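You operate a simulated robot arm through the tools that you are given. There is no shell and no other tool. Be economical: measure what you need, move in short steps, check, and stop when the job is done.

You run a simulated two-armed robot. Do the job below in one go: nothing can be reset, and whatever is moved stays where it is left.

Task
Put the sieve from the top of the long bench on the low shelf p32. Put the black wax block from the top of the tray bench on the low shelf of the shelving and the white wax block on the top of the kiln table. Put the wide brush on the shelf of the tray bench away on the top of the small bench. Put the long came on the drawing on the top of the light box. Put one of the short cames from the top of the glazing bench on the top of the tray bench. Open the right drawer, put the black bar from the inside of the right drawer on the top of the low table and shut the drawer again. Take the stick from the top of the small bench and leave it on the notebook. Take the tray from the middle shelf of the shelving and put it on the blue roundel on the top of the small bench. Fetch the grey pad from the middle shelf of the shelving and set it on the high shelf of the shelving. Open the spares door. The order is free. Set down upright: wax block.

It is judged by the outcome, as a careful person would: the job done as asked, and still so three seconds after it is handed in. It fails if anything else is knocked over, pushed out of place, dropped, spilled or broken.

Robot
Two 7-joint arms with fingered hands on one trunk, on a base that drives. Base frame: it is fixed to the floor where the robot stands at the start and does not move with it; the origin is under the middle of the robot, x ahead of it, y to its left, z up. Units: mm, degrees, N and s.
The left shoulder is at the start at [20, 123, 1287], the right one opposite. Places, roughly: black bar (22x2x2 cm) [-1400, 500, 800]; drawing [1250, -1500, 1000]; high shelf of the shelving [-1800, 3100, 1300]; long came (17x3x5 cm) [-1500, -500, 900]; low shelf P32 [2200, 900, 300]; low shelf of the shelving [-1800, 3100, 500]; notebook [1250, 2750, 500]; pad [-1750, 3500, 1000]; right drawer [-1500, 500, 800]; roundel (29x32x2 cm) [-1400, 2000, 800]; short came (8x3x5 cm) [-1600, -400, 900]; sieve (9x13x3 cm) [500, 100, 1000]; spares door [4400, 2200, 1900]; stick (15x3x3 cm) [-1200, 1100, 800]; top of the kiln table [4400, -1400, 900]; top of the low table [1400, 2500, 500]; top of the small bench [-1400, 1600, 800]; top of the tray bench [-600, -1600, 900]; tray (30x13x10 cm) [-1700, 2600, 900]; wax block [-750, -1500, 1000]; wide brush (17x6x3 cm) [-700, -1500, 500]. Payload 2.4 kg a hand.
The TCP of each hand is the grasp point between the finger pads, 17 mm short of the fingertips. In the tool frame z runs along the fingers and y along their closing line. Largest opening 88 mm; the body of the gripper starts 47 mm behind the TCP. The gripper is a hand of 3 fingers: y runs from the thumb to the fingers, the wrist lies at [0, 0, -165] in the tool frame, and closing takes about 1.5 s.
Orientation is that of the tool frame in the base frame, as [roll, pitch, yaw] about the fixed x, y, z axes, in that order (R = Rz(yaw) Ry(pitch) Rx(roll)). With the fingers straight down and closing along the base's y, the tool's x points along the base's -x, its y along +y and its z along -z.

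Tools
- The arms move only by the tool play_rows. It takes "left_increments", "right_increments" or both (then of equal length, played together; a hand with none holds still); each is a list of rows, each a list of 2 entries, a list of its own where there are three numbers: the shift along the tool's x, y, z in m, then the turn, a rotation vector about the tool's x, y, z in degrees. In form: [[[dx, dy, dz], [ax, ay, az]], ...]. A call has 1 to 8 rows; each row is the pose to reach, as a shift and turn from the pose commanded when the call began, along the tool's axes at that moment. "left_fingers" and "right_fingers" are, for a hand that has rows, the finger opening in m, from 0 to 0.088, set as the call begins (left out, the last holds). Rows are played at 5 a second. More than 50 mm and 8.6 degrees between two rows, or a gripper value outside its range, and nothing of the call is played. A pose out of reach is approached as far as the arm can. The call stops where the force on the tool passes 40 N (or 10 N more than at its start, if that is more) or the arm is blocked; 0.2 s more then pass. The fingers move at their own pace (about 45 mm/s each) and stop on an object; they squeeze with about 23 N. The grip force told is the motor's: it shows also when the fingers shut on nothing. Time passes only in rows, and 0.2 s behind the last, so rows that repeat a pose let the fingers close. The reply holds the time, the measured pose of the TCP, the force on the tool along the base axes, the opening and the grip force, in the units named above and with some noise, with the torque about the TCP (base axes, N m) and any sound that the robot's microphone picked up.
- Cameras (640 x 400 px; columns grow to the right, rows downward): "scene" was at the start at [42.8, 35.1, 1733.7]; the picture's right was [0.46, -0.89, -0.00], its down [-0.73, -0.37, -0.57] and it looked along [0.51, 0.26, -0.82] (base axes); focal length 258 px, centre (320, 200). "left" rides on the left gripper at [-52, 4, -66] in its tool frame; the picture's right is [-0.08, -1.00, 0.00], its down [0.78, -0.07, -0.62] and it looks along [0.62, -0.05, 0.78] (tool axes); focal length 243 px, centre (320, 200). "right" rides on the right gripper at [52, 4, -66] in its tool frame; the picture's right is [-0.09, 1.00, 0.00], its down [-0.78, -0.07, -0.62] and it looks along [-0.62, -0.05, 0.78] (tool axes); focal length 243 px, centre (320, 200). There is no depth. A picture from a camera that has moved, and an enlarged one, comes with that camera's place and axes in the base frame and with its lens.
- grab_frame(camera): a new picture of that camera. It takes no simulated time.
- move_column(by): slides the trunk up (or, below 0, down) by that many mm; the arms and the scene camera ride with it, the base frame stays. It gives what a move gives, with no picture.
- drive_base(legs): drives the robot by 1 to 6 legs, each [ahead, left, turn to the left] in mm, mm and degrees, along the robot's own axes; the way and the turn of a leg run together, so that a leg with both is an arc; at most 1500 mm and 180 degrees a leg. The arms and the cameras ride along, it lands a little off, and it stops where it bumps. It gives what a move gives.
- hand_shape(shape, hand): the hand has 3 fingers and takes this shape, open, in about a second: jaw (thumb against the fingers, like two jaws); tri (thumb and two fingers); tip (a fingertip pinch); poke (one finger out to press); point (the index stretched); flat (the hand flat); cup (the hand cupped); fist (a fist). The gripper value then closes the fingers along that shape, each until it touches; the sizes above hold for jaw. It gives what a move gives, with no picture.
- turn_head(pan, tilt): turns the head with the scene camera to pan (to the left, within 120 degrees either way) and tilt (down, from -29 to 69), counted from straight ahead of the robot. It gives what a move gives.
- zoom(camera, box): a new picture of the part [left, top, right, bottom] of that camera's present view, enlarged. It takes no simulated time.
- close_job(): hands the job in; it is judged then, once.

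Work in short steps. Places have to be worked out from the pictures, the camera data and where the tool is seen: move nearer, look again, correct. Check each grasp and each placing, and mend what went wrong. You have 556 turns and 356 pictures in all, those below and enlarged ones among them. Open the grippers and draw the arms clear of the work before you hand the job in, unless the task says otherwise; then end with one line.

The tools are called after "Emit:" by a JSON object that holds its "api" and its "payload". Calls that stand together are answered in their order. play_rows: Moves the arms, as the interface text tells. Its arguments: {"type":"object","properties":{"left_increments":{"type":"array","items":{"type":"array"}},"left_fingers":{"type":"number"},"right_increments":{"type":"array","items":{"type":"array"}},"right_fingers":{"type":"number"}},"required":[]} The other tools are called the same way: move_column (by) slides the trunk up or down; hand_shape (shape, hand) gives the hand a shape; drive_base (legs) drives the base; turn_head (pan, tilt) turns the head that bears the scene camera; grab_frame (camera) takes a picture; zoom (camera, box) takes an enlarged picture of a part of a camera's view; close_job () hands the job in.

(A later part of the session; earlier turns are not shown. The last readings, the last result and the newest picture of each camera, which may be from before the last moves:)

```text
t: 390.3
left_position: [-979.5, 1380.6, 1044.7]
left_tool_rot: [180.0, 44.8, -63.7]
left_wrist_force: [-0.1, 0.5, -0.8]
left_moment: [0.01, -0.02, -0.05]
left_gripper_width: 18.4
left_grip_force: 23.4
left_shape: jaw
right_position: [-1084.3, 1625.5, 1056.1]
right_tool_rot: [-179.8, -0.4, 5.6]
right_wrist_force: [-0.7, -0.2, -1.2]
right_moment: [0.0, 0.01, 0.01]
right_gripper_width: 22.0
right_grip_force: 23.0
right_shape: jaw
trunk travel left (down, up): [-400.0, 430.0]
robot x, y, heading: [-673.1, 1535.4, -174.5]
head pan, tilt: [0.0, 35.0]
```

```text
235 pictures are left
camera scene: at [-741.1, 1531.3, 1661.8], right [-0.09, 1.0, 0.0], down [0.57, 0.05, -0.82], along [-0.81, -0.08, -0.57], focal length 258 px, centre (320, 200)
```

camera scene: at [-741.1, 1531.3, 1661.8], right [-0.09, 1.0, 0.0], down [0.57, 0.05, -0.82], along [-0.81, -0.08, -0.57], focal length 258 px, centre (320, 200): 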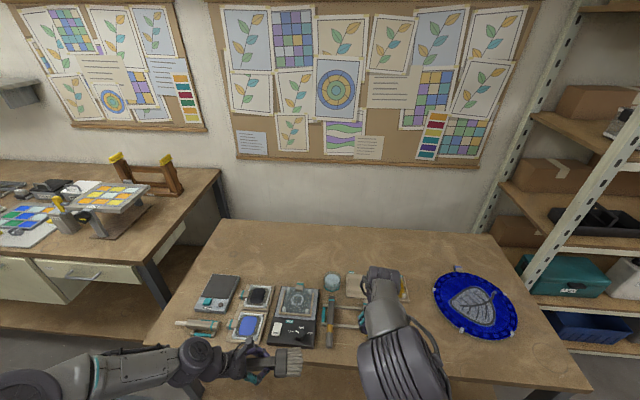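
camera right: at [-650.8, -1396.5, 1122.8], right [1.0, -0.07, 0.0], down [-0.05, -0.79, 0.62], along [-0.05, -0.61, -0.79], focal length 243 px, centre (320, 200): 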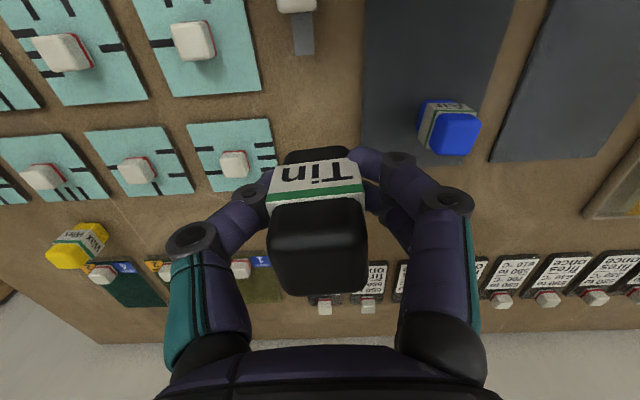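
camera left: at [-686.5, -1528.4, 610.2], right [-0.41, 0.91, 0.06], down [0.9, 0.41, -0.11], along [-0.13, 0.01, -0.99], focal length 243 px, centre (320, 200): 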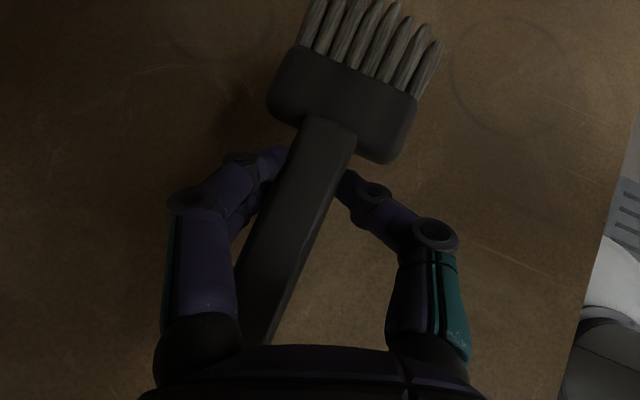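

Emit:
{"api": "drive_base", "payload": {"legs": [[0, 0, -5.5]]}}

Emit:
{"api": "zoom", "payload": {"camera": "scene", "box": [140, 220, 600, 400]}}

```text
t: 391.2
left_position: [-993.7, 1411.1, 1044.8]
left_tool_rot: [180.0, 44.9, -69.1]
left_wrist_force: [1.3, -0.6, -0.4]
left_moment: [0.0, -0.02, -0.01]
left_gripper_width: 18.1
left_grip_force: 23.4
left_shape: jaw
right_position: [-1073.4, 1663.2, 1056.4]
right_tool_rot: [-179.8, -0.4, 0.2]
right_wrist_force: [0.2, 0.5, -1.0]
right_moment: [-0.03, -0.02, -0.04]
right_gripper_width: 21.8
right_grip_force: 23.5
right_shape: jaw
trunk travel left (down, up): [-400.0, 430.0]
robot x, y, heading: [-669.7, 1536.2, -180.0]
head pan, tilt: [0.0, 35.0]
```

```text
1.39 times, centred on (370, 310) of scene
camera zoom: at [-741.5, 1538.1, 1661.9], right [0.0, 1.0, 0.0], down [0.57, 0.0, -0.82], along [-0.82, 0.0, -0.57], focal length 359 px, centre (250, 47)
```

zoom: 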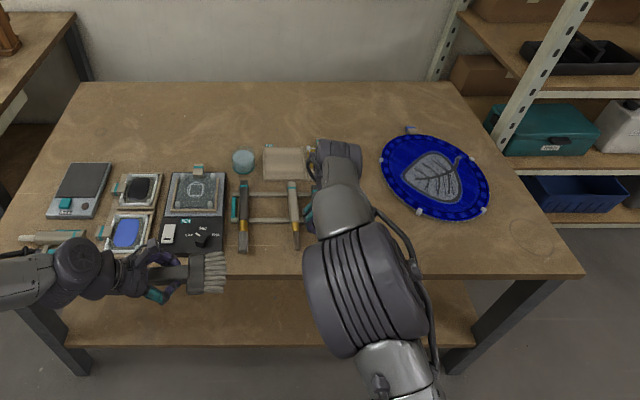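

Small bench: stick at far left (≈(-1181, 1065)), roundel centre ≈(-1341, 2041). I'll lay the brush in the free front area at about (-1160, 1770).

Emit:
{"api": "drive_base", "payload": {"legs": [[0, -349, 0], [105, 0, 0]]}}

Emit:
{"api": "turn_head", "payload": {"pan": 10, "tilt": 50}}

Emit:
{"api": "grab_frame", "payload": {"camera": "scene"}}

Emit:
{"api": "grab_frame", "payload": {"camera": "left"}}

```text
t: 394.2
left_position: [-1098.8, 1757.2, 1043.6]
left_tool_rot: [-179.9, 44.8, -68.4]
left_wrist_force: [0.5, -0.2, -0.7]
left_moment: [0.0, 0.01, -0.01]
left_gripper_width: 18.4
left_grip_force: 23.0
left_shape: jaw
right_position: [-1181.7, 2008.1, 1055.4]
right_tool_rot: [-179.8, -0.5, 0.8]
right_wrist_force: [-0.3, -0.7, -0.7]
right_moment: [0.0, -0.04, 0.0]
right_gripper_width: 22.1
right_grip_force: 22.9
right_shape: jaw
trunk travel left (down, up): [-400.0, 430.0]
robot x, y, heading: [-780.7, 1882.8, -179.4]
head pan, tilt: [0.0, 35.0]
```

```text
t: 395.0
left_position: [-1097.3, 1755.5, 1043.6]
left_tool_rot: [179.9, 44.9, -68.5]
left_wrist_force: [-0.8, 0.3, -1.2]
left_moment: [-0.03, -0.01, -0.01]
left_gripper_width: 18.3
left_grip_force: 22.6
left_shape: jaw
right_position: [-1180.0, 2008.5, 1055.7]
right_tool_rot: [-179.8, -0.3, 0.9]
right_wrist_force: [0.0, -0.2, -0.4]
right_moment: [0.0, -0.03, -0.03]
right_gripper_width: 21.9
right_grip_force: 23.0
right_shape: jaw
trunk travel left (down, up): [-400.0, 430.0]
robot x, y, heading: [-778.3, 1884.6, -179.4]
head pan, tilt: [10.0, 50.0]
```

```text
233 pictures are left
camera scene: at [-835.3, 1873.0, 1640.2], right [-0.18, 0.98, 0.0], down [0.75, 0.14, -0.64], along [-0.63, -0.12, -0.77], focal length 258 px, centre (320, 200)
```

scene: 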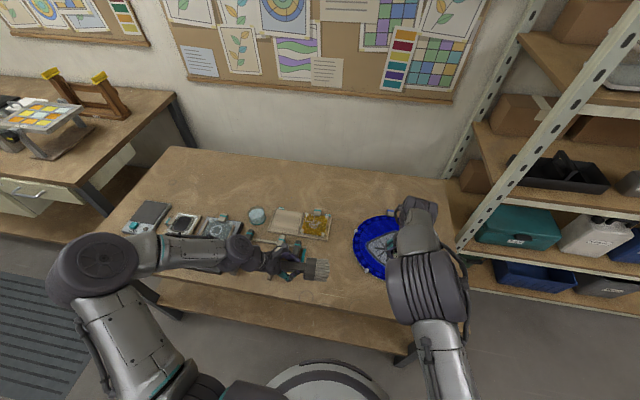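

```text
232 pictures are left
camera left: at [-1097.4, 1745.1, 1129.1], right [0.9, 0.42, 0.06], down [0.43, -0.9, -0.11], along [0.01, 0.13, -0.99], focal length 243 px, centre (320, 200)
```

left: 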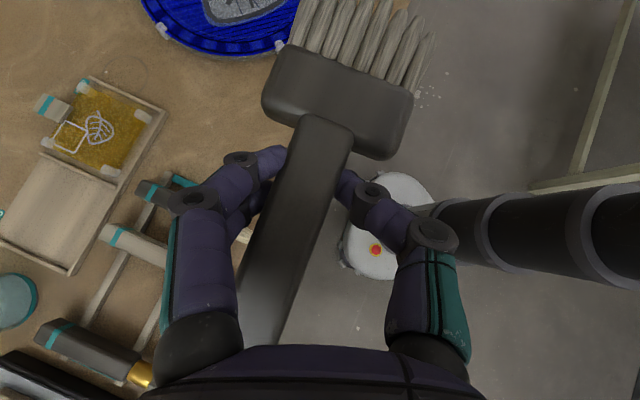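

The spot is clear (frame to the left, roundel to the right). I move the brush to about (-1157, 1790) and down to z 875.

Emit:
{"api": "play_rows", "payload": {"left_increments": [[[0.0, 0.0085, 0.03], [0, 0, 0]], [[0.01, 0.017, 0.06], [0, 0, 0]], [[0.03, 0.0255, 0.095], [0, 0, 0]], [[0.055, 0.034, 0.127], [0, 0, 0]], [[0.0837, 0.0423, 0.157], [0, 0, 0]]]}}

Emit:
{"api": "grab_frame", "payload": {"camera": "left"}}

Emit:
{"api": "zoom", "payload": {"camera": "scene", "box": [180, 180, 420, 330]}}

```text
t: 396.2
left_position: [-1155.2, 1787.2, 873.4]
left_tool_rot: [180.0, 45.0, -68.4]
left_wrist_force: [-1.7, -0.5, -0.5]
left_moment: [-0.01, -0.02, -0.01]
left_gripper_width: 18.1
left_grip_force: 23.1
left_shape: jaw
right_position: [-1180.2, 2007.8, 1055.0]
right_tool_rot: [-179.8, -0.4, 0.8]
right_wrist_force: [0.3, 1.1, -0.4]
right_moment: [0.01, 0.0, -0.01]
right_gripper_width: 22.1
right_grip_force: 22.7
right_shape: jaw
trunk travel left (down, up): [-400.0, 430.0]
robot x, y, heading: [-778.0, 1886.6, -179.4]
head pan, tilt: [10.0, 50.0]
```

```text
231 pictures are left
camera left: at [-1155.1, 1777.5, 958.5], right [0.9, 0.42, 0.06], down [0.43, -0.9, -0.11], along [0.01, 0.13, -0.99], focal length 243 px, centre (320, 200)
```

left: 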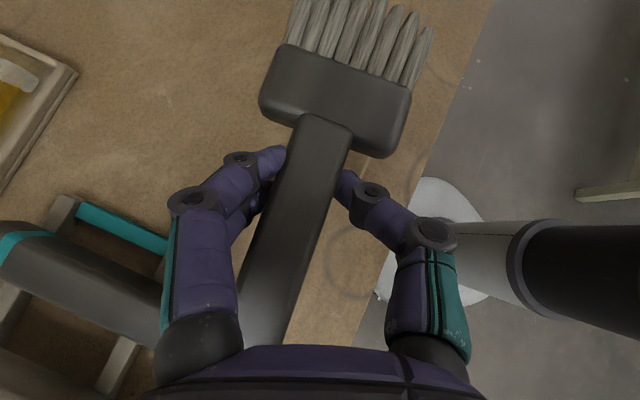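

```text
2.67 times, centred on (300, 255) of scene
camera zoom: at [-835.6, 1872.9, 1640.1], right [-0.18, 0.98, 0.0], down [0.75, 0.14, -0.64], along [-0.63, -0.12, -0.77], focal length 689 px, centre (373, 53)
```

zoom: 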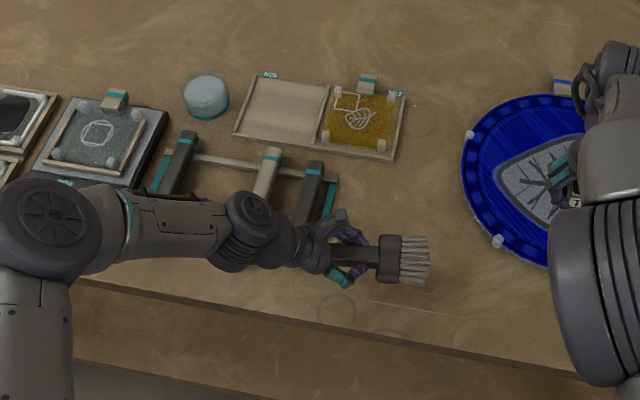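

I shift 45 further right, away from the frame, then lower.

Emit:
{"api": "drive_base", "payload": {"legs": [[0, -45, 0]]}}

Emit:
{"api": "play_rows", "payload": {"left_increments": [[[0.007, 0, 0.007], [0, 0, 0]], [[0.014, 0, 0.014], [0, 0, 0]], [[0.018, 0, 0.018], [0, 0, 0]], [[0.021, 0, 0.021], [0, 0, 0]]]}}

Emit:
{"api": "grab_frame", "payload": {"camera": "left"}}

```text
t: 397.1
left_position: [-1155.4, 1835.9, 874.9]
left_tool_rot: [179.9, 45.0, -68.5]
left_wrist_force: [-1.0, -0.5, -0.8]
left_moment: [0.02, -0.05, 0.02]
left_gripper_width: 18.1
left_grip_force: 23.8
left_shape: jaw
right_position: [-1182.7, 2056.0, 1056.4]
right_tool_rot: [-179.9, -0.5, 0.8]
right_wrist_force: [-0.6, 1.1, -0.8]
right_moment: [0.01, 0.02, -0.03]
right_gripper_width: 22.1
right_grip_force: 23.5
right_shape: jaw
trunk travel left (down, up): [-400.0, 430.0]
robot x, y, heading: [-777.9, 1932.9, -179.1]
head pan, tilt: [10.0, 50.0]
```

```text
t: 398.1
left_position: [-1153.6, 1834.1, 845.3]
left_tool_rot: [-180.0, 45.1, -68.4]
left_wrist_force: [0.1, 0.7, -1.7]
left_moment: [-0.02, 0.0, 0.03]
left_gripper_width: 18.1
left_grip_force: 22.7
left_shape: jaw
right_position: [-1181.4, 2055.0, 1056.5]
right_tool_rot: [-179.8, -0.4, 0.8]
right_wrist_force: [0.1, -0.8, -0.5]
right_moment: [0.03, -0.01, -0.01]
right_gripper_width: 22.2
right_grip_force: 22.9
right_shape: jaw
trunk travel left (down, up): [-400.0, 430.0]
robot x, y, heading: [-779.5, 1933.2, -179.5]
head pan, tilt: [10.0, 50.0]
```

```text
229 pictures are left
camera left: at [-1154.4, 1822.9, 930.3], right [0.9, 0.42, 0.06], down [0.43, -0.9, -0.11], along [0.01, 0.13, -0.99], focal length 243 px, centre (320, 200)
```

left: 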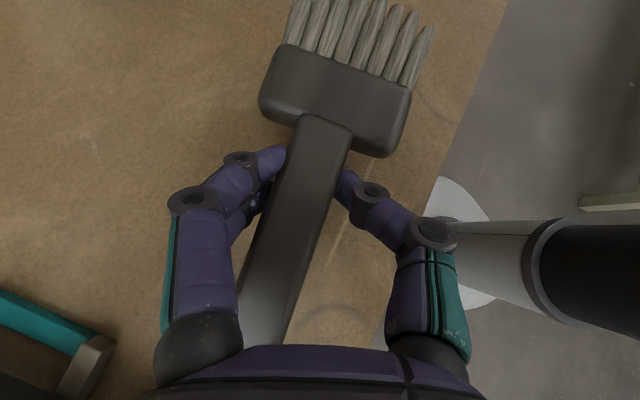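

Clear below. I move 20 further from the edge and lower to contact.

Emit:
{"api": "play_rows", "payload": {"left_increments": [[[-0.005, 0.0187, 0.005], [0, 0, 0]], [[-0.002, 0.0187, 0.008], [0, 0, 0]], [[0.001, 0.0187, 0.011], [0, 0, 0]], [[0.004, 0.0187, 0.014], [0, 0, 0]], [[0.007, 0.0187, 0.017], [0, 0, 0]], [[0.01, 0.0187, 0.02], [0, 0, 0]]]}}

```text
t: 399.5
left_position: [-1178.0, 1834.4, 823.6]
left_tool_rot: [-180.0, 45.0, -68.5]
left_wrist_force: [0.3, -0.2, -1.3]
left_moment: [-0.02, -0.07, 0.02]
left_gripper_width: 18.2
left_grip_force: 23.1
left_shape: jaw
right_position: [-1181.2, 2054.1, 1056.2]
right_tool_rot: [-179.8, -0.4, 0.8]
right_wrist_force: [-0.5, -0.3, -0.4]
right_moment: [0.02, -0.01, -0.01]
right_gripper_width: 22.0
right_grip_force: 22.6
right_shape: jaw
trunk travel left (down, up): [-400.0, 430.0]
robot x, y, heading: [-777.2, 1931.6, -179.4]
head pan, tilt: [10.0, 50.0]
```

Emit:
{"api": "play_rows", "payload": {"left_increments": [[[0.003, 0, 0.003], [0, 0, 0]], [[0.006, 0, 0.006], [0, 0, 0]], [[0.009, 0, 0.009], [0, 0, 0]], [[0.012, 0, 0.012], [0, 0, 0]]]}}

Emit:
{"api": "grab_frame", "payload": {"camera": "left"}}

```text
t: 400.3
left_position: [-1178.2, 1835.9, 817.9]
left_tool_rot: [179.4, 45.7, -68.9]
left_wrist_force: [5.5, -2.9, 23.1]
left_moment: [0.07, 0.16, -0.02]
left_gripper_width: 19.4
left_grip_force: 23.1
left_shape: jaw
right_position: [-1179.0, 2054.8, 1057.3]
right_tool_rot: [-179.9, -0.2, 0.8]
right_wrist_force: [0.7, -0.6, -0.1]
right_moment: [0.01, -0.01, -0.03]
right_gripper_width: 22.0
right_grip_force: 23.4
right_shape: jaw
trunk travel left (down, up): [-400.0, 430.0]
robot x, y, heading: [-780.1, 1928.6, -179.3]
head pan, tilt: [10.0, 50.0]
stopped in row 3 (left hand): the force on the tool passed its limit at 46 N (the readings are from after the stop); the commanded pose is now the measured one
```

```text
228 pictures are left
camera left: at [-1177.0, 1824.2, 902.7], right [0.91, 0.42, 0.05], down [0.43, -0.9, -0.12], along [0.0, 0.14, -0.99], focal length 243 px, centre (320, 200)
```

left: 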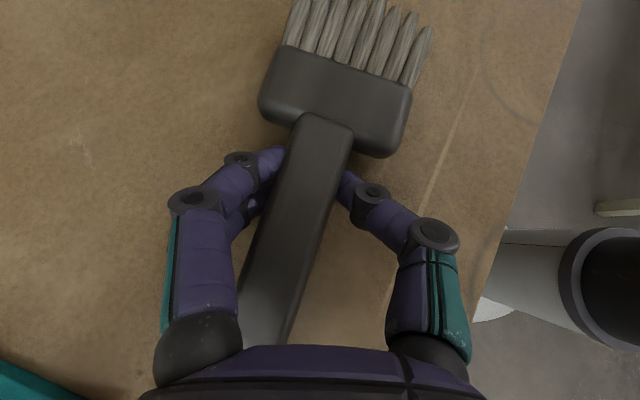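

Down on the bench. Open and lift straight up.

Emit:
{"api": "play_rows", "payload": {"left_increments": [[[-0.002, 0, -0.002], [0, 0, 0]], [[-0.002, 0, -0.002], [0, 0, 0]], [[-0.002, 0, -0.002], [0, 0, 0]], [[-0.002, 0, -0.002], [0, 0, 0]], [[-0.002, 0, -0.002], [0, 0, 0]]], "left_fingers": 0.05}}

Emit:
{"api": "play_rows", "payload": {"left_increments": [[[-0.025, 0, -0.025], [0, 0, 0]], [[-0.055, 0, -0.055], [0, 0, 0]], [[-0.088, 0, -0.088], [0, 0, 0]], [[-0.12, -0.02, -0.12], [0, 0, 0]]]}}

Emit:
{"api": "grab_frame", "payload": {"camera": "left"}}

```text
t: 401.5
left_position: [-1179.2, 1835.0, 820.3]
left_tool_rot: [179.5, 45.4, -68.6]
left_wrist_force: [1.2, -0.3, 3.2]
left_moment: [-0.01, 0.08, 0.0]
left_gripper_width: 47.4
left_grip_force: 0.0
left_shape: jaw
right_position: [-1181.7, 2055.2, 1056.1]
right_tool_rot: [-179.8, -0.4, 0.9]
right_wrist_force: [0.3, -0.2, -0.2]
right_moment: [-0.04, 0.02, 0.03]
right_gripper_width: 22.3
right_grip_force: 22.9
right_shape: jaw
trunk travel left (down, up): [-400.0, 430.0]
robot x, y, heading: [-778.8, 1931.6, -179.1]
head pan, tilt: [10.0, 50.0]
```

```text
t: 402.5
left_position: [-1161.1, 1842.5, 986.7]
left_tool_rot: [179.6, 45.5, -68.6]
left_wrist_force: [-0.1, 0.4, 0.0]
left_moment: [-0.02, 0.0, 0.01]
left_gripper_width: 49.8
left_grip_force: 0.1
left_shape: jaw
right_position: [-1180.2, 2053.7, 1056.6]
right_tool_rot: [-179.9, -0.4, 0.7]
right_wrist_force: [0.4, -0.2, 0.2]
right_moment: [0.02, 0.01, 0.01]
right_gripper_width: 22.0
right_grip_force: 23.4
right_shape: jaw
trunk travel left (down, up): [-400.0, 430.0]
robot x, y, heading: [-779.0, 1931.7, -178.9]
head pan, tilt: [10.0, 50.0]
```

```text
227 pictures are left
camera left: at [-1159.7, 1831.1, 1070.6], right [0.9, 0.42, 0.06], down [0.43, -0.9, -0.12], along [0.0, 0.13, -0.99], focal length 243 px, centre (320, 200)
```

left: 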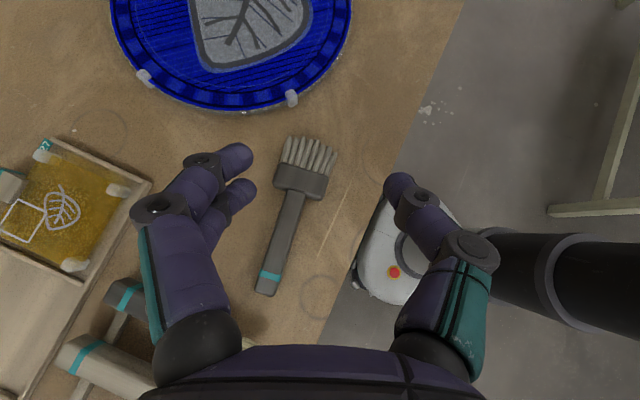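

The brush lies well on the bench. Next the shelving: back off and strafe right to face it.

Emit:
{"api": "drive_base", "payload": {"legs": [[-80, 0, -1], [0, -1150, 0]]}}

Emit:
{"api": "turn_head", "payload": {"pan": 0, "tilt": 25}}

Emit:
{"api": "grab_frame", "payload": {"camera": "scene"}}

```text
t: 409.1
left_position: [-1094.7, 3005.6, 984.5]
left_tool_rot: [179.7, 45.4, -67.6]
left_wrist_force: [0.3, 0.8, 1.0]
left_moment: [0.02, 0.01, -0.02]
left_gripper_width: 49.8
left_grip_force: 0.1
left_shape: jaw
right_position: [-1120.1, 3215.9, 1055.4]
right_tool_rot: [-179.9, -0.4, 1.8]
right_wrist_force: [0.3, -0.1, -1.8]
right_moment: [-0.01, -0.01, 0.01]
right_gripper_width: 21.9
right_grip_force: 22.8
right_shape: jaw
trunk travel left (down, up): [-400.0, 430.0]
robot x, y, heading: [-712.7, 3101.6, -178.0]
head pan, tilt: [10.0, 50.0]
```

```text
t: 410.0
left_position: [-1094.4, 3005.7, 986.1]
left_tool_rot: [179.7, 45.3, -67.6]
left_wrist_force: [-0.2, -0.3, -0.3]
left_moment: [0.01, 0.01, 0.01]
left_gripper_width: 49.7
left_grip_force: 0.1
left_shape: jaw
right_position: [-1119.2, 3217.5, 1055.9]
right_tool_rot: [-179.8, -0.4, 1.9]
right_wrist_force: [-0.5, 0.8, 0.6]
right_moment: [-0.03, 0.01, 0.02]
right_gripper_width: 22.4
right_grip_force: 22.9
right_shape: jaw
trunk travel left (down, up): [-400.0, 430.0]
robot x, y, heading: [-715.5, 3102.0, -178.0]
head pan, tilt: [0.0, 25.0]
```

```text
226 pictures are left
camera scene: at [-787.9, 3100.9, 1677.6], right [-0.03, 1.0, 0.0], down [0.42, 0.01, -0.91], along [-0.91, -0.03, -0.42], focal length 258 px, centre (320, 200)
```

scene: 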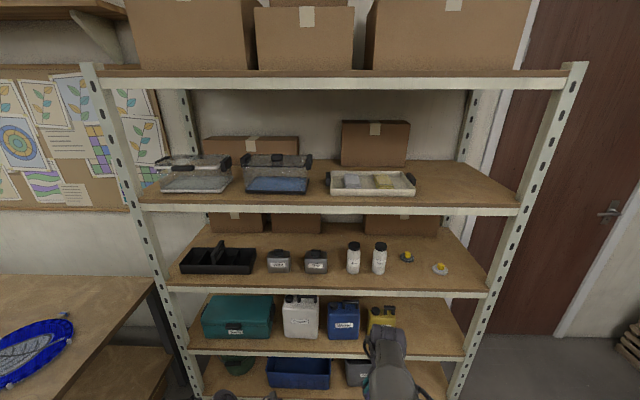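

Shelves are at z ≈ 1274 (high), 900 (middle), 525 (low); front edge x ≈ -1581. The low shelf is free at y ≈ 3460–3690. First I bring the left arm back to a plain tucked posture.

Emit:
{"api": "play_rows", "payload": {"left_increments": [[[0.008, -0.022, -0.0035], [0, 7.5, 0]], [[0.0165, -0.044, -0.007], [0, 15, 0]], [[0.025, -0.066, -0.0105], [0, 22.5, 0]], [[0.033, -0.088, -0.014], [0, 30, 0]], [[0.041, -0.11, -0.0175], [0, 37.5, 0]], [[0.0495, -0.131, -0.021], [0, 45, 0]]]}}

Emit:
{"api": "play_rows", "payload": {"left_increments": [[[0, 0, 0], [0, 0, -8.5]], [[0, 0, 0], [0, 0, -17]], [[0, 0, 0], [0, 0, -25.5]], [[0, 0, 0], [0, 0, -34]], [[0, 0, 0], [0, 0, -42.5]], [[0, 0, 0], [0, 0, -51]], [[0, 0, 0], [0, 0, -59.5]], [[0, 0, 0], [0, 0, -68]]]}}

```text
t: 411.4
left_position: [-954.3, 3007.9, 964.7]
left_tool_rot: [179.8, 0.3, -67.3]
left_wrist_force: [0.4, -0.4, 0.7]
left_moment: [0.01, 0.0, -0.01]
left_gripper_width: 49.6
left_grip_force: 0.1
left_shape: jaw
right_position: [-1118.7, 3217.5, 1056.3]
right_tool_rot: [180.0, -0.4, 1.9]
right_wrist_force: [-0.1, 0.1, -0.7]
right_moment: [-0.02, -0.01, -0.01]
right_gripper_width: 22.2
right_grip_force: 23.0
right_shape: jaw
trunk travel left (down, up): [-400.0, 430.0]
robot x, y, heading: [-712.3, 3102.0, -178.6]
head pan, tilt: [0.0, 25.0]
```

```text
t: 413.2
left_position: [-953.9, 3010.5, 965.1]
left_tool_rot: [-179.7, 0.3, 0.8]
left_wrist_force: [-0.2, -0.3, -0.6]
left_moment: [-0.01, -0.01, 0.01]
left_gripper_width: 49.7
left_grip_force: 0.0
left_shape: jaw
right_position: [-1118.8, 3216.0, 1054.7]
right_tool_rot: [-179.8, -0.3, 1.8]
right_wrist_force: [-0.4, 0.1, -0.2]
right_moment: [0.03, 0.01, 0.01]
right_gripper_width: 22.2
right_grip_force: 23.5
right_shape: jaw
trunk travel left (down, up): [-400.0, 430.0]
robot x, y, heading: [-712.6, 3098.4, -178.3]
head pan, tilt: [0.0, 25.0]
```

Now tuck the left hand out, stretch the right hand forward, lower the trunk, and look at the low shelf.

Emit:
{"api": "play_rows", "payload": {"left_increments": [[[0.013, 0.0285, -0.025], [0, 0, 0]], [[0.026, 0.057, -0.05], [0, 0, 0]], [[0.039, 0.0855, -0.075], [0, 0, 0]], [[0.052, 0.114, -0.1], [0, 0, 0]], [[0.065, 0.1425, -0.125], [0, 0, 0]], [[0.078, 0.171, -0.15], [0, 0, 0]], [[0.091, 0.2, -0.175], [0, 0, 0]]], "right_increments": [[[-0.008, 0, 0.005], [0, 0, 0]], [[-0.017, 0, 0.01], [0, 0, 0]], [[-0.025, 0, 0.015], [0, 0, 0]], [[-0.034, 0, 0.02], [0, 0, 0]], [[-0.042, 0, 0.025], [0, 0, 0]], [[-0.051, 0, 0.03], [0, 0, 0]], [[-0.059, 0, 0.035], [0, 0, 0]]]}}

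Emit:
{"api": "drive_base", "payload": {"legs": [[0, 0, -1.7], [0, -350, 0]]}}

Emit:
{"api": "move_column", "payload": {"by": -400}}

Emit:
{"api": "turn_head", "payload": {"pan": -10, "tilt": 35}}

Emit:
{"api": "grab_frame", "payload": {"camera": "scene"}}

```text
t: 414.8
left_position: [-861.6, 2810.9, 1137.3]
left_tool_rot: [-179.7, 0.4, 0.7]
left_wrist_force: [-0.3, 0.4, 0.4]
left_moment: [-0.01, 0.04, -0.01]
left_gripper_width: 49.6
left_grip_force: 0.0
left_shape: jaw
left hand out of reach, approached as far as the arm can: row 3, 4, 5, 6
right_position: [-1177.1, 3214.9, 1019.5]
right_tool_rot: [-179.9, -0.3, 1.8]
right_wrist_force: [0.0, 0.1, 0.2]
right_moment: [0.01, -0.02, 0.02]
right_gripper_width: 22.2
right_grip_force: 22.7
right_shape: jaw
trunk travel left (down, up): [-400.0, 430.0]
robot x, y, heading: [-716.3, 3098.2, -178.5]
head pan, tilt: [0.0, 25.0]
```

```text
t: 417.4
left_position: [-869.5, 3167.9, 1136.4]
left_tool_rot: [-179.8, 0.4, -0.1]
left_wrist_force: [-0.4, 0.0, 0.1]
left_moment: [0.02, 0.01, 0.04]
left_gripper_width: 49.8
left_grip_force: 0.0
left_shape: jaw
right_position: [-1179.2, 3576.3, 1020.2]
right_tool_rot: [-179.9, -0.3, 1.2]
right_wrist_force: [-0.2, -0.3, -0.7]
right_moment: [-0.02, 0.03, 0.01]
right_gripper_width: 22.3
right_grip_force: 23.0
right_shape: jaw
trunk travel left (down, up): [-400.0, 430.0]
robot x, y, heading: [-716.8, 3454.7, -179.1]
head pan, tilt: [0.0, 25.0]
```

```text
t: 421.3
left_position: [-869.1, 3167.0, 737.3]
left_tool_rot: [-179.7, 0.4, -0.2]
left_wrist_force: [-1.0, -0.1, -0.5]
left_moment: [-0.03, 0.0, -0.02]
left_gripper_width: 49.5
left_grip_force: 0.0
left_shape: jaw
right_position: [-1178.2, 3575.1, 620.2]
right_tool_rot: [-179.8, -0.4, 1.1]
right_wrist_force: [-0.1, 0.6, -1.0]
right_moment: [0.01, 0.01, -0.01]
right_gripper_width: 22.2
right_grip_force: 23.3
right_shape: jaw
trunk travel left (down, up): [0.0, 830.0]
robot x, y, heading: [-716.7, 3456.8, -179.0]
head pan, tilt: [0.0, 25.0]
```

```text
t: 422.0
left_position: [-869.1, 3166.9, 737.1]
left_tool_rot: [-179.7, 0.4, -0.1]
left_wrist_force: [0.2, 0.6, -0.6]
left_moment: [0.0, -0.03, 0.04]
left_gripper_width: 49.6
left_grip_force: 0.0
left_shape: jaw
right_position: [-1178.7, 3576.6, 620.2]
right_tool_rot: [-179.9, -0.5, 1.1]
right_wrist_force: [-0.2, -0.2, -0.8]
right_moment: [0.0, 0.0, -0.01]
right_gripper_width: 22.3
right_grip_force: 23.0
right_shape: jaw
trunk travel left (down, up): [0.0, 830.0]
robot x, y, heading: [-717.7, 3457.3, -179.1]
head pan, tilt: [-10.0, 35.0]
```

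```text
225 pictures are left
camera scene: at [-785.6, 3472.1, 1262.0], right [0.16, 0.99, 0.0], down [0.57, -0.09, -0.82], along [-0.81, 0.13, -0.57], focal length 258 px, centre (320, 200)
```

scene: 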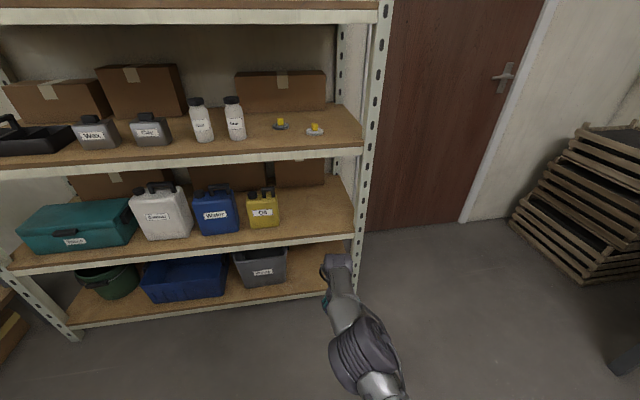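

Refined: low shelf z ≈ 500, front edge x ≈ -1612, free y 3450–3740. I lower the hand to z 570 and drive in partway.

Emit:
{"api": "play_rows", "payload": {"right_increments": [[[0, 0, 0.025], [0, 0, 0]], [[0, 0, 0.05], [0, 0, 0]]]}}

Emit:
{"api": "drive_base", "payload": {"legs": [[370, 0, -1]]}}

Emit:
{"api": "grab_frame", "payload": {"camera": "scene"}}

Emit:
{"api": "grab_frame", "payload": {"camera": "right"}}

```text
t: 422.6
left_position: [-868.9, 3167.1, 736.7]
left_tool_rot: [-179.7, 0.4, 0.0]
left_wrist_force: [0.2, -0.7, 0.6]
left_moment: [0.0, 0.01, -0.02]
left_gripper_width: 49.5
left_grip_force: 0.1
left_shape: jaw
right_position: [-1180.1, 3574.8, 573.3]
right_tool_rot: [-179.9, -0.4, 1.0]
right_wrist_force: [0.4, 0.1, -0.5]
right_moment: [0.02, -0.02, 0.06]
right_gripper_width: 22.2
right_grip_force: 22.9
right_shape: jaw
trunk travel left (down, up): [0.0, 830.0]
robot x, y, heading: [-720.4, 3454.0, -179.2]
head pan, tilt: [-10.0, 35.0]
```

```text
t: 424.9
left_position: [-1245.5, 3167.2, 737.5]
left_tool_rot: [-179.7, 0.4, -1.2]
left_wrist_force: [-0.7, 0.2, 0.1]
left_moment: [0.0, 0.0, 0.02]
left_gripper_width: 49.5
left_grip_force: 0.0
left_shape: jaw
right_position: [-1550.6, 3578.7, 571.0]
right_tool_rot: [-179.8, -0.4, 0.2]
right_wrist_force: [-1.0, -1.1, -0.3]
right_moment: [0.0, -0.02, 0.02]
right_gripper_width: 22.0
right_grip_force: 23.0
right_shape: jaw
trunk travel left (down, up): [0.0, 830.0]
robot x, y, heading: [-1089.2, 3454.5, -179.8]
head pan, tilt: [-10.0, 35.0]
```

```text
224 pictures are left
camera scene: at [-1157.4, 3470.2, 1261.9], right [0.17, 0.98, 0.0], down [0.56, -0.1, -0.82], along [-0.81, 0.14, -0.57], focal length 258 px, centre (320, 200)
```

scene: 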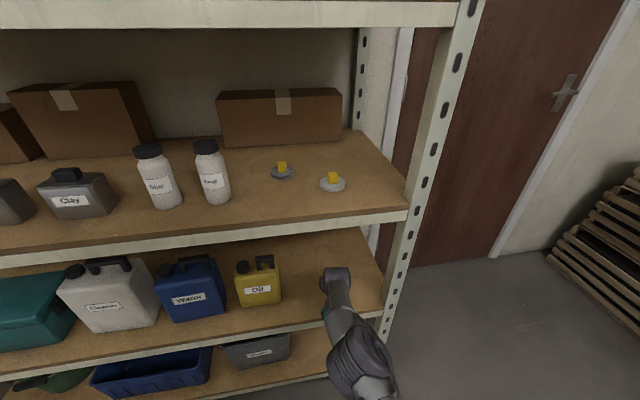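

```text
223 pictures are left
camera right: at [-1498.4, 3575.4, 637.7], right [-0.08, -1.0, 0.0], down [-0.79, 0.06, 0.62], along [-0.61, 0.05, -0.79], focal length 243 px, centre (320, 200)
```

right: 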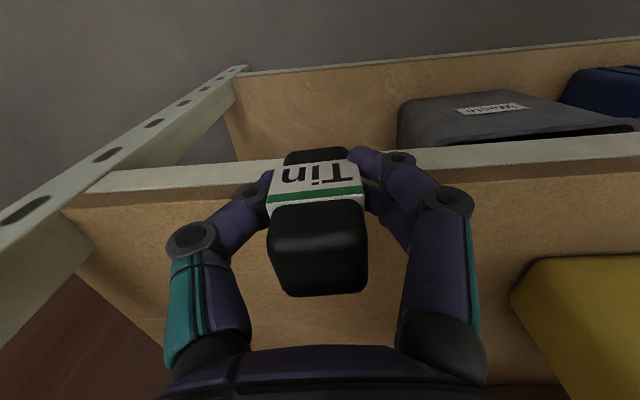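

Clear path. Drive 95 further in and check.

Emit:
{"api": "drive_base", "payload": {"legs": [[90, 0, 0]]}}

Emit:
{"api": "grab_frame", "payload": {"camera": "right"}}

Emit:
{"api": "grab_frame", "payload": {"camera": "scene"}}

```text
t: 426.1
left_position: [-1336.5, 3168.1, 735.5]
left_tool_rot: [-179.7, 0.4, -1.2]
left_wrist_force: [0.5, 0.1, 0.1]
left_moment: [0.01, -0.01, -0.03]
left_gripper_width: 49.9
left_grip_force: 0.0
left_shape: jaw
right_position: [-1640.1, 3579.3, 572.5]
right_tool_rot: [-179.8, -0.4, 0.1]
right_wrist_force: [-0.7, 0.6, -0.4]
right_moment: [0.01, 0.0, 0.05]
right_gripper_width: 22.0
right_grip_force: 22.7
right_shape: jaw
trunk travel left (down, up): [0.0, 830.0]
robot x, y, heading: [-1178.3, 3449.9, 179.8]
head pan, tilt: [-10.0, 35.0]
```

```text
222 pictures are left
camera right: at [-1588.1, 3575.7, 637.7], right [-0.08, -1.0, 0.0], down [-0.79, 0.06, 0.62], along [-0.61, 0.05, -0.79], focal length 243 px, centre (320, 200)
```

right: 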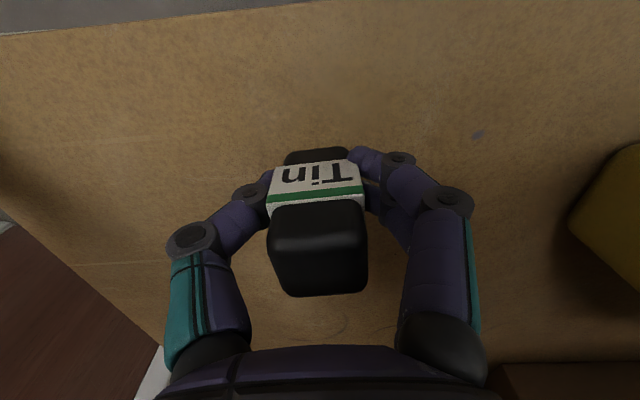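

```text
221 pictures are left
camera scene: at [-1247.2, 3470.2, 1261.9], right [0.17, 0.98, 0.0], down [0.56, -0.1, -0.82], along [-0.81, 0.14, -0.57], focal length 258 px, centre (320, 200)
```

scene: 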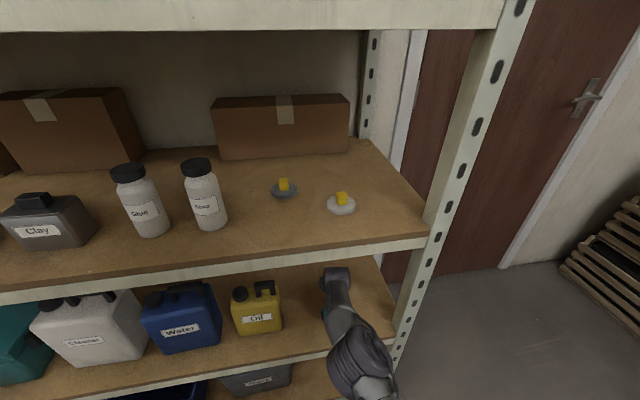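

Over the shelf. Lower toward it.

Emit:
{"api": "play_rows", "payload": {"right_increments": [[[0, 0, 0.02], [0, 0, 0]], [[0, 0, 0.04], [0, 0, 0]], [[0, 0, 0.05], [0, 0, 0]], [[0, 0, 0.056], [0, 0, 0]]]}}

Emit:
{"api": "play_rows", "payload": {"right_increments": [[[0, 0, 0.003], [0, 0, 0]], [[0, 0, 0.006], [0, 0, 0]], [[0, 0, 0.009], [0, 0, 0]], [[0, 0, 0.012], [0, 0, 0]]]}}

Emit:
{"api": "grab_frame", "payload": {"camera": "right"}}

```text
t: 426.8
left_position: [-1334.4, 3166.2, 736.8]
left_tool_rot: [-179.7, 0.6, -1.1]
left_wrist_force: [0.1, -0.1, -0.8]
left_moment: [0.0, 0.0, -0.01]
left_gripper_width: 49.8
left_grip_force: 0.1
left_shape: jaw
right_position: [-1639.8, 3579.2, 535.7]
right_tool_rot: [-179.6, 0.5, 0.5]
right_wrist_force: [7.0, 0.0, 27.8]
right_moment: [-0.01, -0.1, 0.05]
right_gripper_width: 27.4
right_grip_force: 23.3
right_shape: jaw
trunk travel left (down, up): [0.0, 830.0]
robot x, y, heading: [-1177.5, 3454.0, 180.0]
head pan, tilt: [-10.0, 35.0]
stopped in row 3 (right hand): the force on the tool passed its limit at 60 N (the readings are from after the stop); the commanded pose is now the measured one
```

```text
t: 427.1
left_position: [-1334.7, 3166.5, 735.7]
left_tool_rot: [-179.7, 0.5, -1.1]
left_wrist_force: [0.5, 0.1, 1.2]
left_moment: [0.02, 0.02, 0.01]
left_gripper_width: 49.7
left_grip_force: 0.0
left_shape: jaw
right_position: [-1643.3, 3579.9, 537.1]
right_tool_rot: [-179.5, 0.8, 0.5]
right_wrist_force: [5.7, -0.5, 22.8]
right_moment: [0.0, -0.03, 0.02]
right_gripper_width: 27.1
right_grip_force: 23.2
right_shape: jaw
trunk travel left (down, up): [0.0, 830.0]
robot x, y, heading: [-1177.2, 3453.0, 179.8]
head pan, tilt: [-10.0, 35.0]
stopped in row 1 (right hand): the force on the tool passed its limit at 44 N (the readings are from after the stop); the commanded pose is now the measured one
```

```text
220 pictures are left
camera right: at [-1589.6, 3575.9, 601.1], right [-0.08, -1.0, -0.01], down [-0.77, 0.06, 0.63], along [-0.63, 0.05, -0.78], focal length 243 px, centre (320, 200)
```

right: 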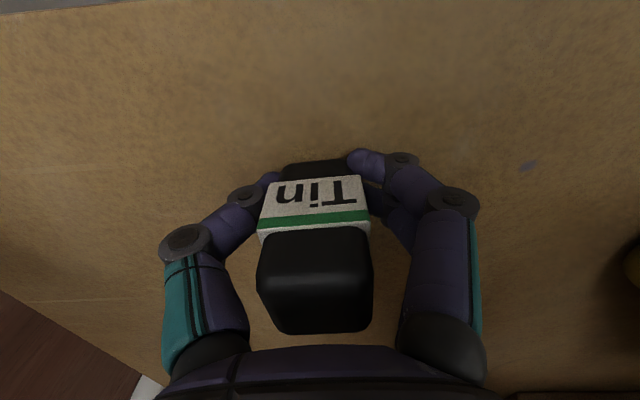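

Contact at TCP 536 — the block stands on the shelf. Open and rise 30 mm, then look.

Emit:
{"api": "play_rows", "payload": {"right_increments": [[[0, 0, -0.002], [0, 0, 0]], [[0, 0, -0.002], [0, 0, 0]], [[0, 0, -0.002], [0, 0, 0]], [[0, 0, -0.002], [0, 0, 0]], [[0, 0, -0.002], [0, 0, 0]]], "right_fingers": 0.06}}

Emit:
{"api": "play_rows", "payload": {"right_increments": [[[0, 0, -0.02], [0, 0, 0]], [[0, 0, -0.04], [0, 0, 0]]]}}

Emit:
{"api": "grab_frame", "payload": {"camera": "right"}}

```text
t: 428.3
left_position: [-1337.1, 3166.6, 737.3]
left_tool_rot: [-179.7, 0.5, -1.1]
left_wrist_force: [-0.4, -0.2, 0.4]
left_moment: [-0.01, 0.01, -0.03]
left_gripper_width: 49.9
left_grip_force: 0.1
left_shape: jaw
right_position: [-1641.4, 3580.0, 535.9]
right_tool_rot: [-179.5, 0.7, 0.4]
right_wrist_force: [-4.5, 6.7, 21.2]
right_moment: [-0.35, 0.03, -0.1]
right_gripper_width: 50.1
right_grip_force: 0.1
right_shape: jaw
trunk travel left (down, up): [0.0, 830.0]
robot x, y, heading: [-1179.3, 3449.0, 179.8]
head pan, tilt: [-10.0, 35.0]
```

```text
t: 428.9
left_position: [-1335.4, 3166.6, 736.8]
left_tool_rot: [-179.7, 0.4, -1.1]
left_wrist_force: [-0.5, -0.3, -0.1]
left_moment: [-0.01, 0.03, 0.0]
left_gripper_width: 49.9
left_grip_force: 0.1
left_shape: jaw
right_position: [-1642.1, 3580.7, 575.0]
right_tool_rot: [-179.8, 0.3, 0.4]
right_wrist_force: [-0.2, -0.3, 0.5]
right_moment: [0.0, -0.03, 0.02]
right_gripper_width: 60.0
right_grip_force: 0.0
right_shape: jaw
trunk travel left (down, up): [0.0, 830.0]
robot x, y, heading: [-1178.6, 3455.0, 179.9]
head pan, tilt: [-10.0, 35.0]
```

```text
219 pictures are left
camera right: at [-1589.7, 3576.1, 639.8], right [-0.08, -1.0, 0.0], down [-0.78, 0.06, 0.63], along [-0.62, 0.05, -0.78], focal length 243 px, centre (320, 200)
```

right: 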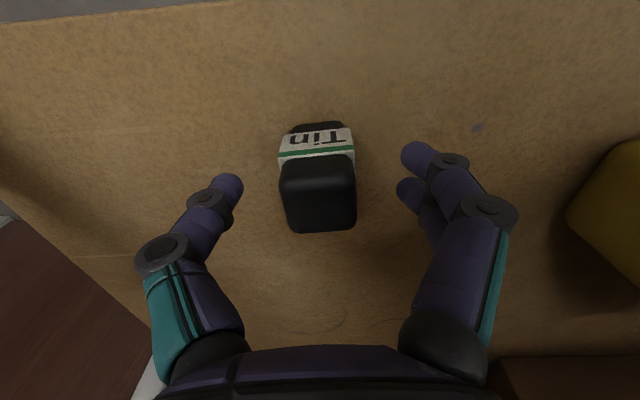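

The black block stands upright on the low shelf. I back out and then look closely at the pads on the middle shelf.

Emit:
{"api": "zoom", "payload": {"camera": "scene", "box": [240, 160, 380, 240]}}

Emit:
{"api": "drive_base", "payload": {"legs": [[-430, 0, 0]]}}

```text
4.57 times, centred on (310, 200) of scene
camera zoom: at [-1247.1, 3470.1, 1261.8], right [0.17, 0.98, 0.0], down [0.56, -0.1, -0.82], along [-0.81, 0.14, -0.57], focal length 1181 px, centre (366, 200)
```

zoom: 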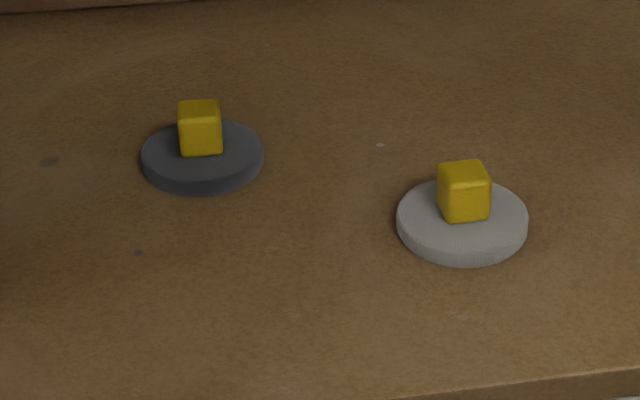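

```text
t: 431.5
left_position: [-903.8, 3165.4, 736.8]
left_tool_rot: [-179.7, 0.4, -1.4]
left_wrist_force: [0.3, 0.1, 0.4]
left_moment: [0.02, 0.01, -0.01]
left_gripper_width: 49.6
left_grip_force: 0.1
left_shape: jaw
right_position: [-1207.9, 3581.3, 574.6]
right_tool_rot: [-179.8, 0.5, 0.1]
right_wrist_force: [0.1, -0.5, -0.5]
right_moment: [0.0, 0.01, -0.02]
right_gripper_width: 60.0
right_grip_force: 0.1
right_shape: jaw
trunk travel left (down, up): [0.0, 830.0]
robot x, y, heading: [-744.9, 3448.9, 179.7]
head pan, tilt: [-10.0, 35.0]
```

I raise the trunk, pitch the right hand 45° and move to look at the pads from close up.

Emit:
{"api": "move_column", "payload": {"by": 400}}

Emit:
{"api": "play_rows", "payload": {"right_increments": [[[0.015, 0, -0.005], [0, -5.6, 0]], [[0.03, 0, -0.01], [0, -11.2, 0]], [[0.045, 0, -0.015], [0, -16.9, 0]], [[0.06, 0, -0.02], [0, -22.5, 0]], [[0.075, 0, -0.025], [0, -28.1, 0]], [[0.09, 0, -0.03], [0, -33.7, 0]], [[0.105, 0, -0.035], [0, -39.4, 0]], [[0.12, 0, -0.04], [0, -45, 0]]]}}

Emit:
{"api": "drive_base", "payload": {"legs": [[0, 100, 0.3], [380, 0, 0]]}}

Emit:
{"api": "grab_frame", "payload": {"camera": "right"}}

Emit:
{"api": "turn_head", "payload": {"pan": -10, "tilt": 45}}

Emit:
{"api": "grab_frame", "payload": {"camera": "scene"}}

```text
t: 435.4
left_position: [-903.6, 3165.1, 1137.1]
left_tool_rot: [-179.7, 0.4, -1.4]
left_wrist_force: [0.6, -1.1, -0.2]
left_moment: [-0.01, 0.03, 0.01]
left_gripper_width: 49.7
left_grip_force: 0.1
left_shape: jaw
right_position: [-1208.1, 3581.7, 974.9]
right_tool_rot: [-179.7, 0.3, 0.0]
right_wrist_force: [0.7, 0.0, -0.4]
right_moment: [-0.02, -0.01, -0.02]
right_gripper_width: 59.8
right_grip_force: 0.1
right_shape: jaw
trunk travel left (down, up): [-400.0, 430.0]
robot x, y, heading: [-745.1, 3452.0, 179.8]
head pan, tilt: [-10.0, 35.0]
```

```text
t: 437.2
left_position: [-904.5, 3165.2, 1136.8]
left_tool_rot: [-179.7, 0.4, -1.4]
left_wrist_force: [-0.2, -0.3, 0.9]
left_moment: [-0.02, 0.0, 0.0]
left_gripper_width: 49.7
left_grip_force: 0.1
left_shape: jaw
right_position: [-1086.2, 3580.1, 1014.5]
right_tool_rot: [-179.6, 45.5, 0.4]
right_wrist_force: [0.5, 0.5, -1.4]
right_moment: [0.04, -0.01, -0.03]
right_gripper_width: 59.9
right_grip_force: 0.0
right_shape: jaw
trunk travel left (down, up): [-400.0, 430.0]
robot x, y, heading: [-742.3, 3455.1, 179.8]
head pan, tilt: [-10.0, 35.0]
```

```text
t: 440.3
left_position: [-1283.8, 3067.0, 1136.6]
left_tool_rot: [-179.7, 0.4, -0.9]
left_wrist_force: [0.4, 0.1, -0.2]
left_moment: [-0.01, -0.01, -0.03]
left_gripper_width: 50.0
left_grip_force: 0.0
left_shape: jaw
right_position: [-1469.8, 3480.9, 1012.9]
right_tool_rot: [-179.6, 45.5, 0.9]
right_wrist_force: [-0.1, -0.3, 0.6]
right_moment: [0.01, -0.04, -0.01]
right_gripper_width: 59.7
right_grip_force: 0.1
right_shape: jaw
trunk travel left (down, up): [-400.0, 430.0]
robot x, y, heading: [-1127.3, 3350.2, -180.0]
head pan, tilt: [-10.0, 35.0]
```

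```text
217 pictures are left
camera right: at [-1385.5, 3477.5, 1022.6], right [-0.05, -1.0, 0.05], down [-0.11, 0.06, 0.99], along [-0.99, 0.04, -0.11], focal length 243 px, centre (320, 200)
```

right: 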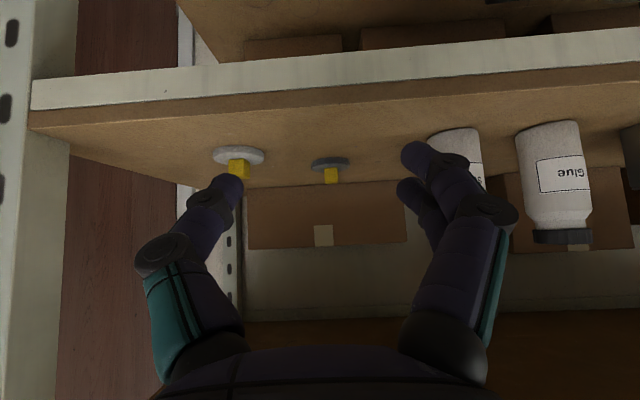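

```text
t: 441.0
left_position: [-1283.2, 3067.0, 1135.8]
left_tool_rot: [-179.7, 0.4, -0.9]
left_wrist_force: [-0.2, -0.6, -0.8]
left_moment: [-0.01, 0.03, -0.04]
left_gripper_width: 49.7
left_grip_force: 0.0
left_shape: jaw
right_position: [-1468.6, 3480.9, 1013.4]
right_tool_rot: [-179.6, 45.4, 0.8]
right_wrist_force: [-0.1, -0.9, 1.1]
right_moment: [0.02, -0.03, -0.01]
right_gripper_width: 59.7
right_grip_force: 0.0
right_shape: jaw
trunk travel left (down, up): [-400.0, 430.0]
robot x, y, heading: [-1128.2, 3356.9, -179.8]
head pan, tilt: [-10.0, 45.0]
```

```text
216 pictures are left
camera scene: at [-1187.6, 3369.4, 1647.1], right [0.17, 0.98, 0.0], down [0.7, -0.12, -0.71], along [-0.7, 0.12, -0.71], focal length 258 px, centre (320, 200)
```

scene: 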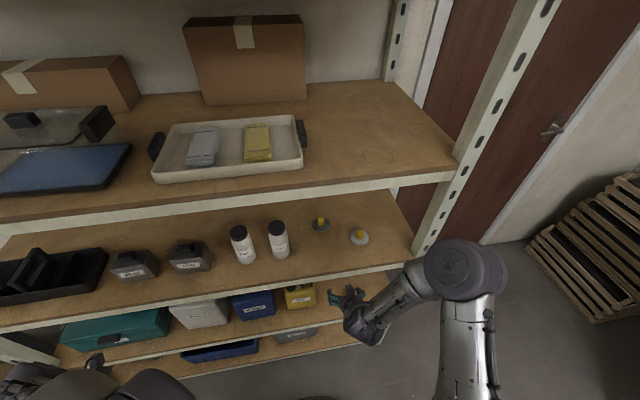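

Emit:
{"api": "zoom", "payload": {"camera": "right", "box": [190, 110, 510, 250]}}

Emit:
{"api": "zoom", "payload": {"camera": "scene", "box": [220, 190, 390, 280]}}

```text
2.00 times, centred on (350, 180) of right
camera zoom: at [-1384.8, 3477.5, 1022.8], right [-0.05, -1.0, 0.05], down [-0.11, 0.06, 0.99], along [-0.99, 0.04, -0.11], focal length 485 px, centre (260, 240)
```

zoom: 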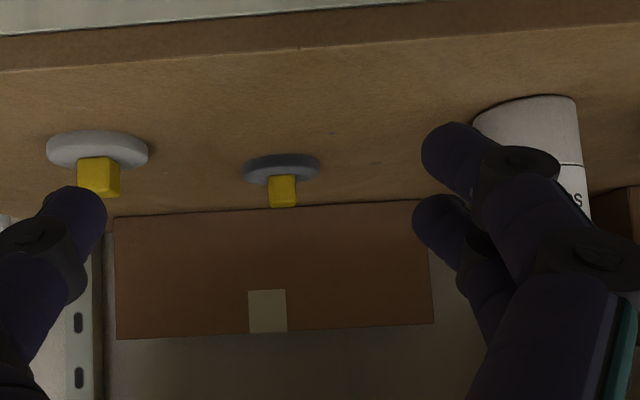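

```text
3.76 times, centred on (305, 235) of scene
camera zoom: at [-1187.6, 3369.4, 1647.1], right [0.17, 0.98, 0.0], down [0.7, -0.12, -0.71], along [-0.7, 0.12, -0.71], focal length 972 px, centre (376, 68)
```

zoom: 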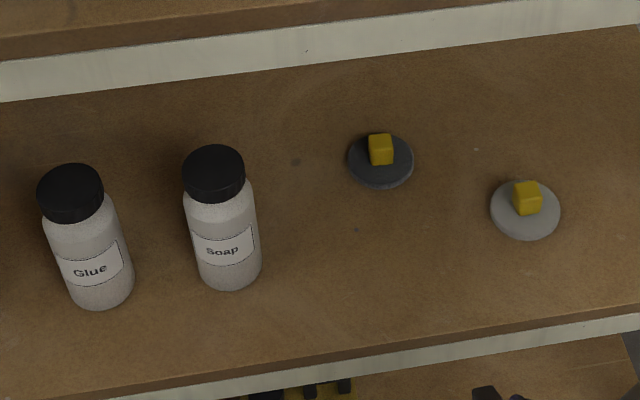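

The light pad matches the white bottles, so the dark one at about (-1790, 3474) is the grey pad. I extend the right hand at low height toward it.

Emit:
{"api": "play_rows", "payload": {"right_increments": [[[-0.005, 0.001, 0.04], [0, 0, 0]], [[-0.025, 0.003, 0.077], [0, 0, 0]], [[-0.05, 0.005, 0.114], [0, 0, 0]], [[-0.075, 0.006, 0.15], [0, 0, 0]]]}}

Emit:
{"api": "drive_base", "payload": {"legs": [[110, 0, 0]]}}

Emit:
{"api": "grab_frame", "payload": {"camera": "right"}}

Emit:
{"api": "grab_frame", "payload": {"camera": "scene"}}

```text
t: 442.0
left_position: [-1283.4, 3066.4, 1136.7]
left_tool_rot: [-179.7, 0.4, -1.0]
left_wrist_force: [0.2, 0.9, 0.1]
left_moment: [-0.01, 0.0, 0.0]
left_gripper_width: 49.8
left_grip_force: 0.1
left_shape: jaw
right_position: [-1626.8, 3473.7, 960.4]
right_tool_rot: [-179.5, 45.3, 0.9]
right_wrist_force: [-0.2, 0.8, -0.8]
right_moment: [0.0, 0.01, 0.0]
right_gripper_width: 60.0
right_grip_force: 0.1
right_shape: jaw
trunk travel left (down, up): [-400.0, 430.0]
robot x, y, heading: [-1128.0, 3354.4, -179.9]
head pan, tilt: [-10.0, 45.0]
```

```text
t: 443.2
left_position: [-1390.2, 3067.1, 1135.9]
left_tool_rot: [-179.7, 0.2, -1.1]
left_wrist_force: [0.3, 0.8, -0.5]
left_moment: [-0.01, 0.01, 0.01]
left_gripper_width: 49.8
left_grip_force: 0.0
left_shape: jaw
right_position: [-1732.9, 3474.8, 959.6]
right_tool_rot: [-179.4, 45.4, 0.8]
right_wrist_force: [-0.3, 0.0, 0.7]
right_moment: [-0.03, 0.0, -0.02]
right_gripper_width: 59.6
right_grip_force: 0.1
right_shape: jaw
trunk travel left (down, up): [-400.0, 430.0]
robot x, y, heading: [-1230.0, 3353.2, 180.0]
head pan, tilt: [-10.0, 45.0]
```

```text
213 pictures are left
camera right: at [-1650.0, 3471.9, 969.2], right [-0.05, -1.0, 0.05], down [-0.11, 0.06, 0.99], along [-0.99, 0.05, -0.11], focal length 243 px, centre (320, 200)
```

right: 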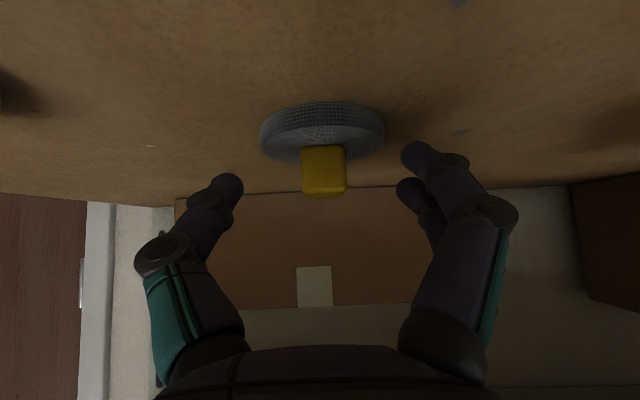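

```text
212 pictures are left
camera scene: at [-1295.7, 3369.4, 1647.0], right [0.17, 0.98, 0.0], down [0.7, -0.12, -0.71], along [-0.7, 0.12, -0.71], focal length 258 px, centre (320, 200)
```

scene: 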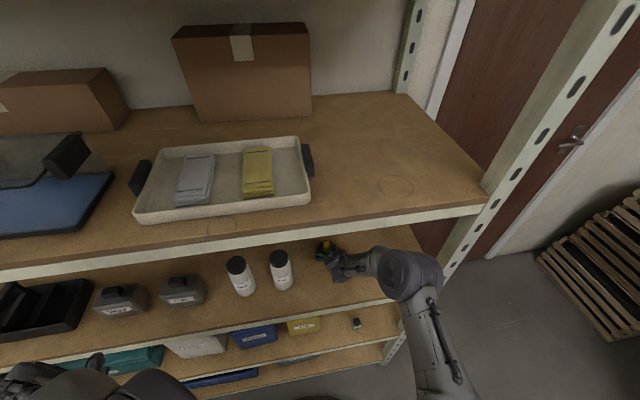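

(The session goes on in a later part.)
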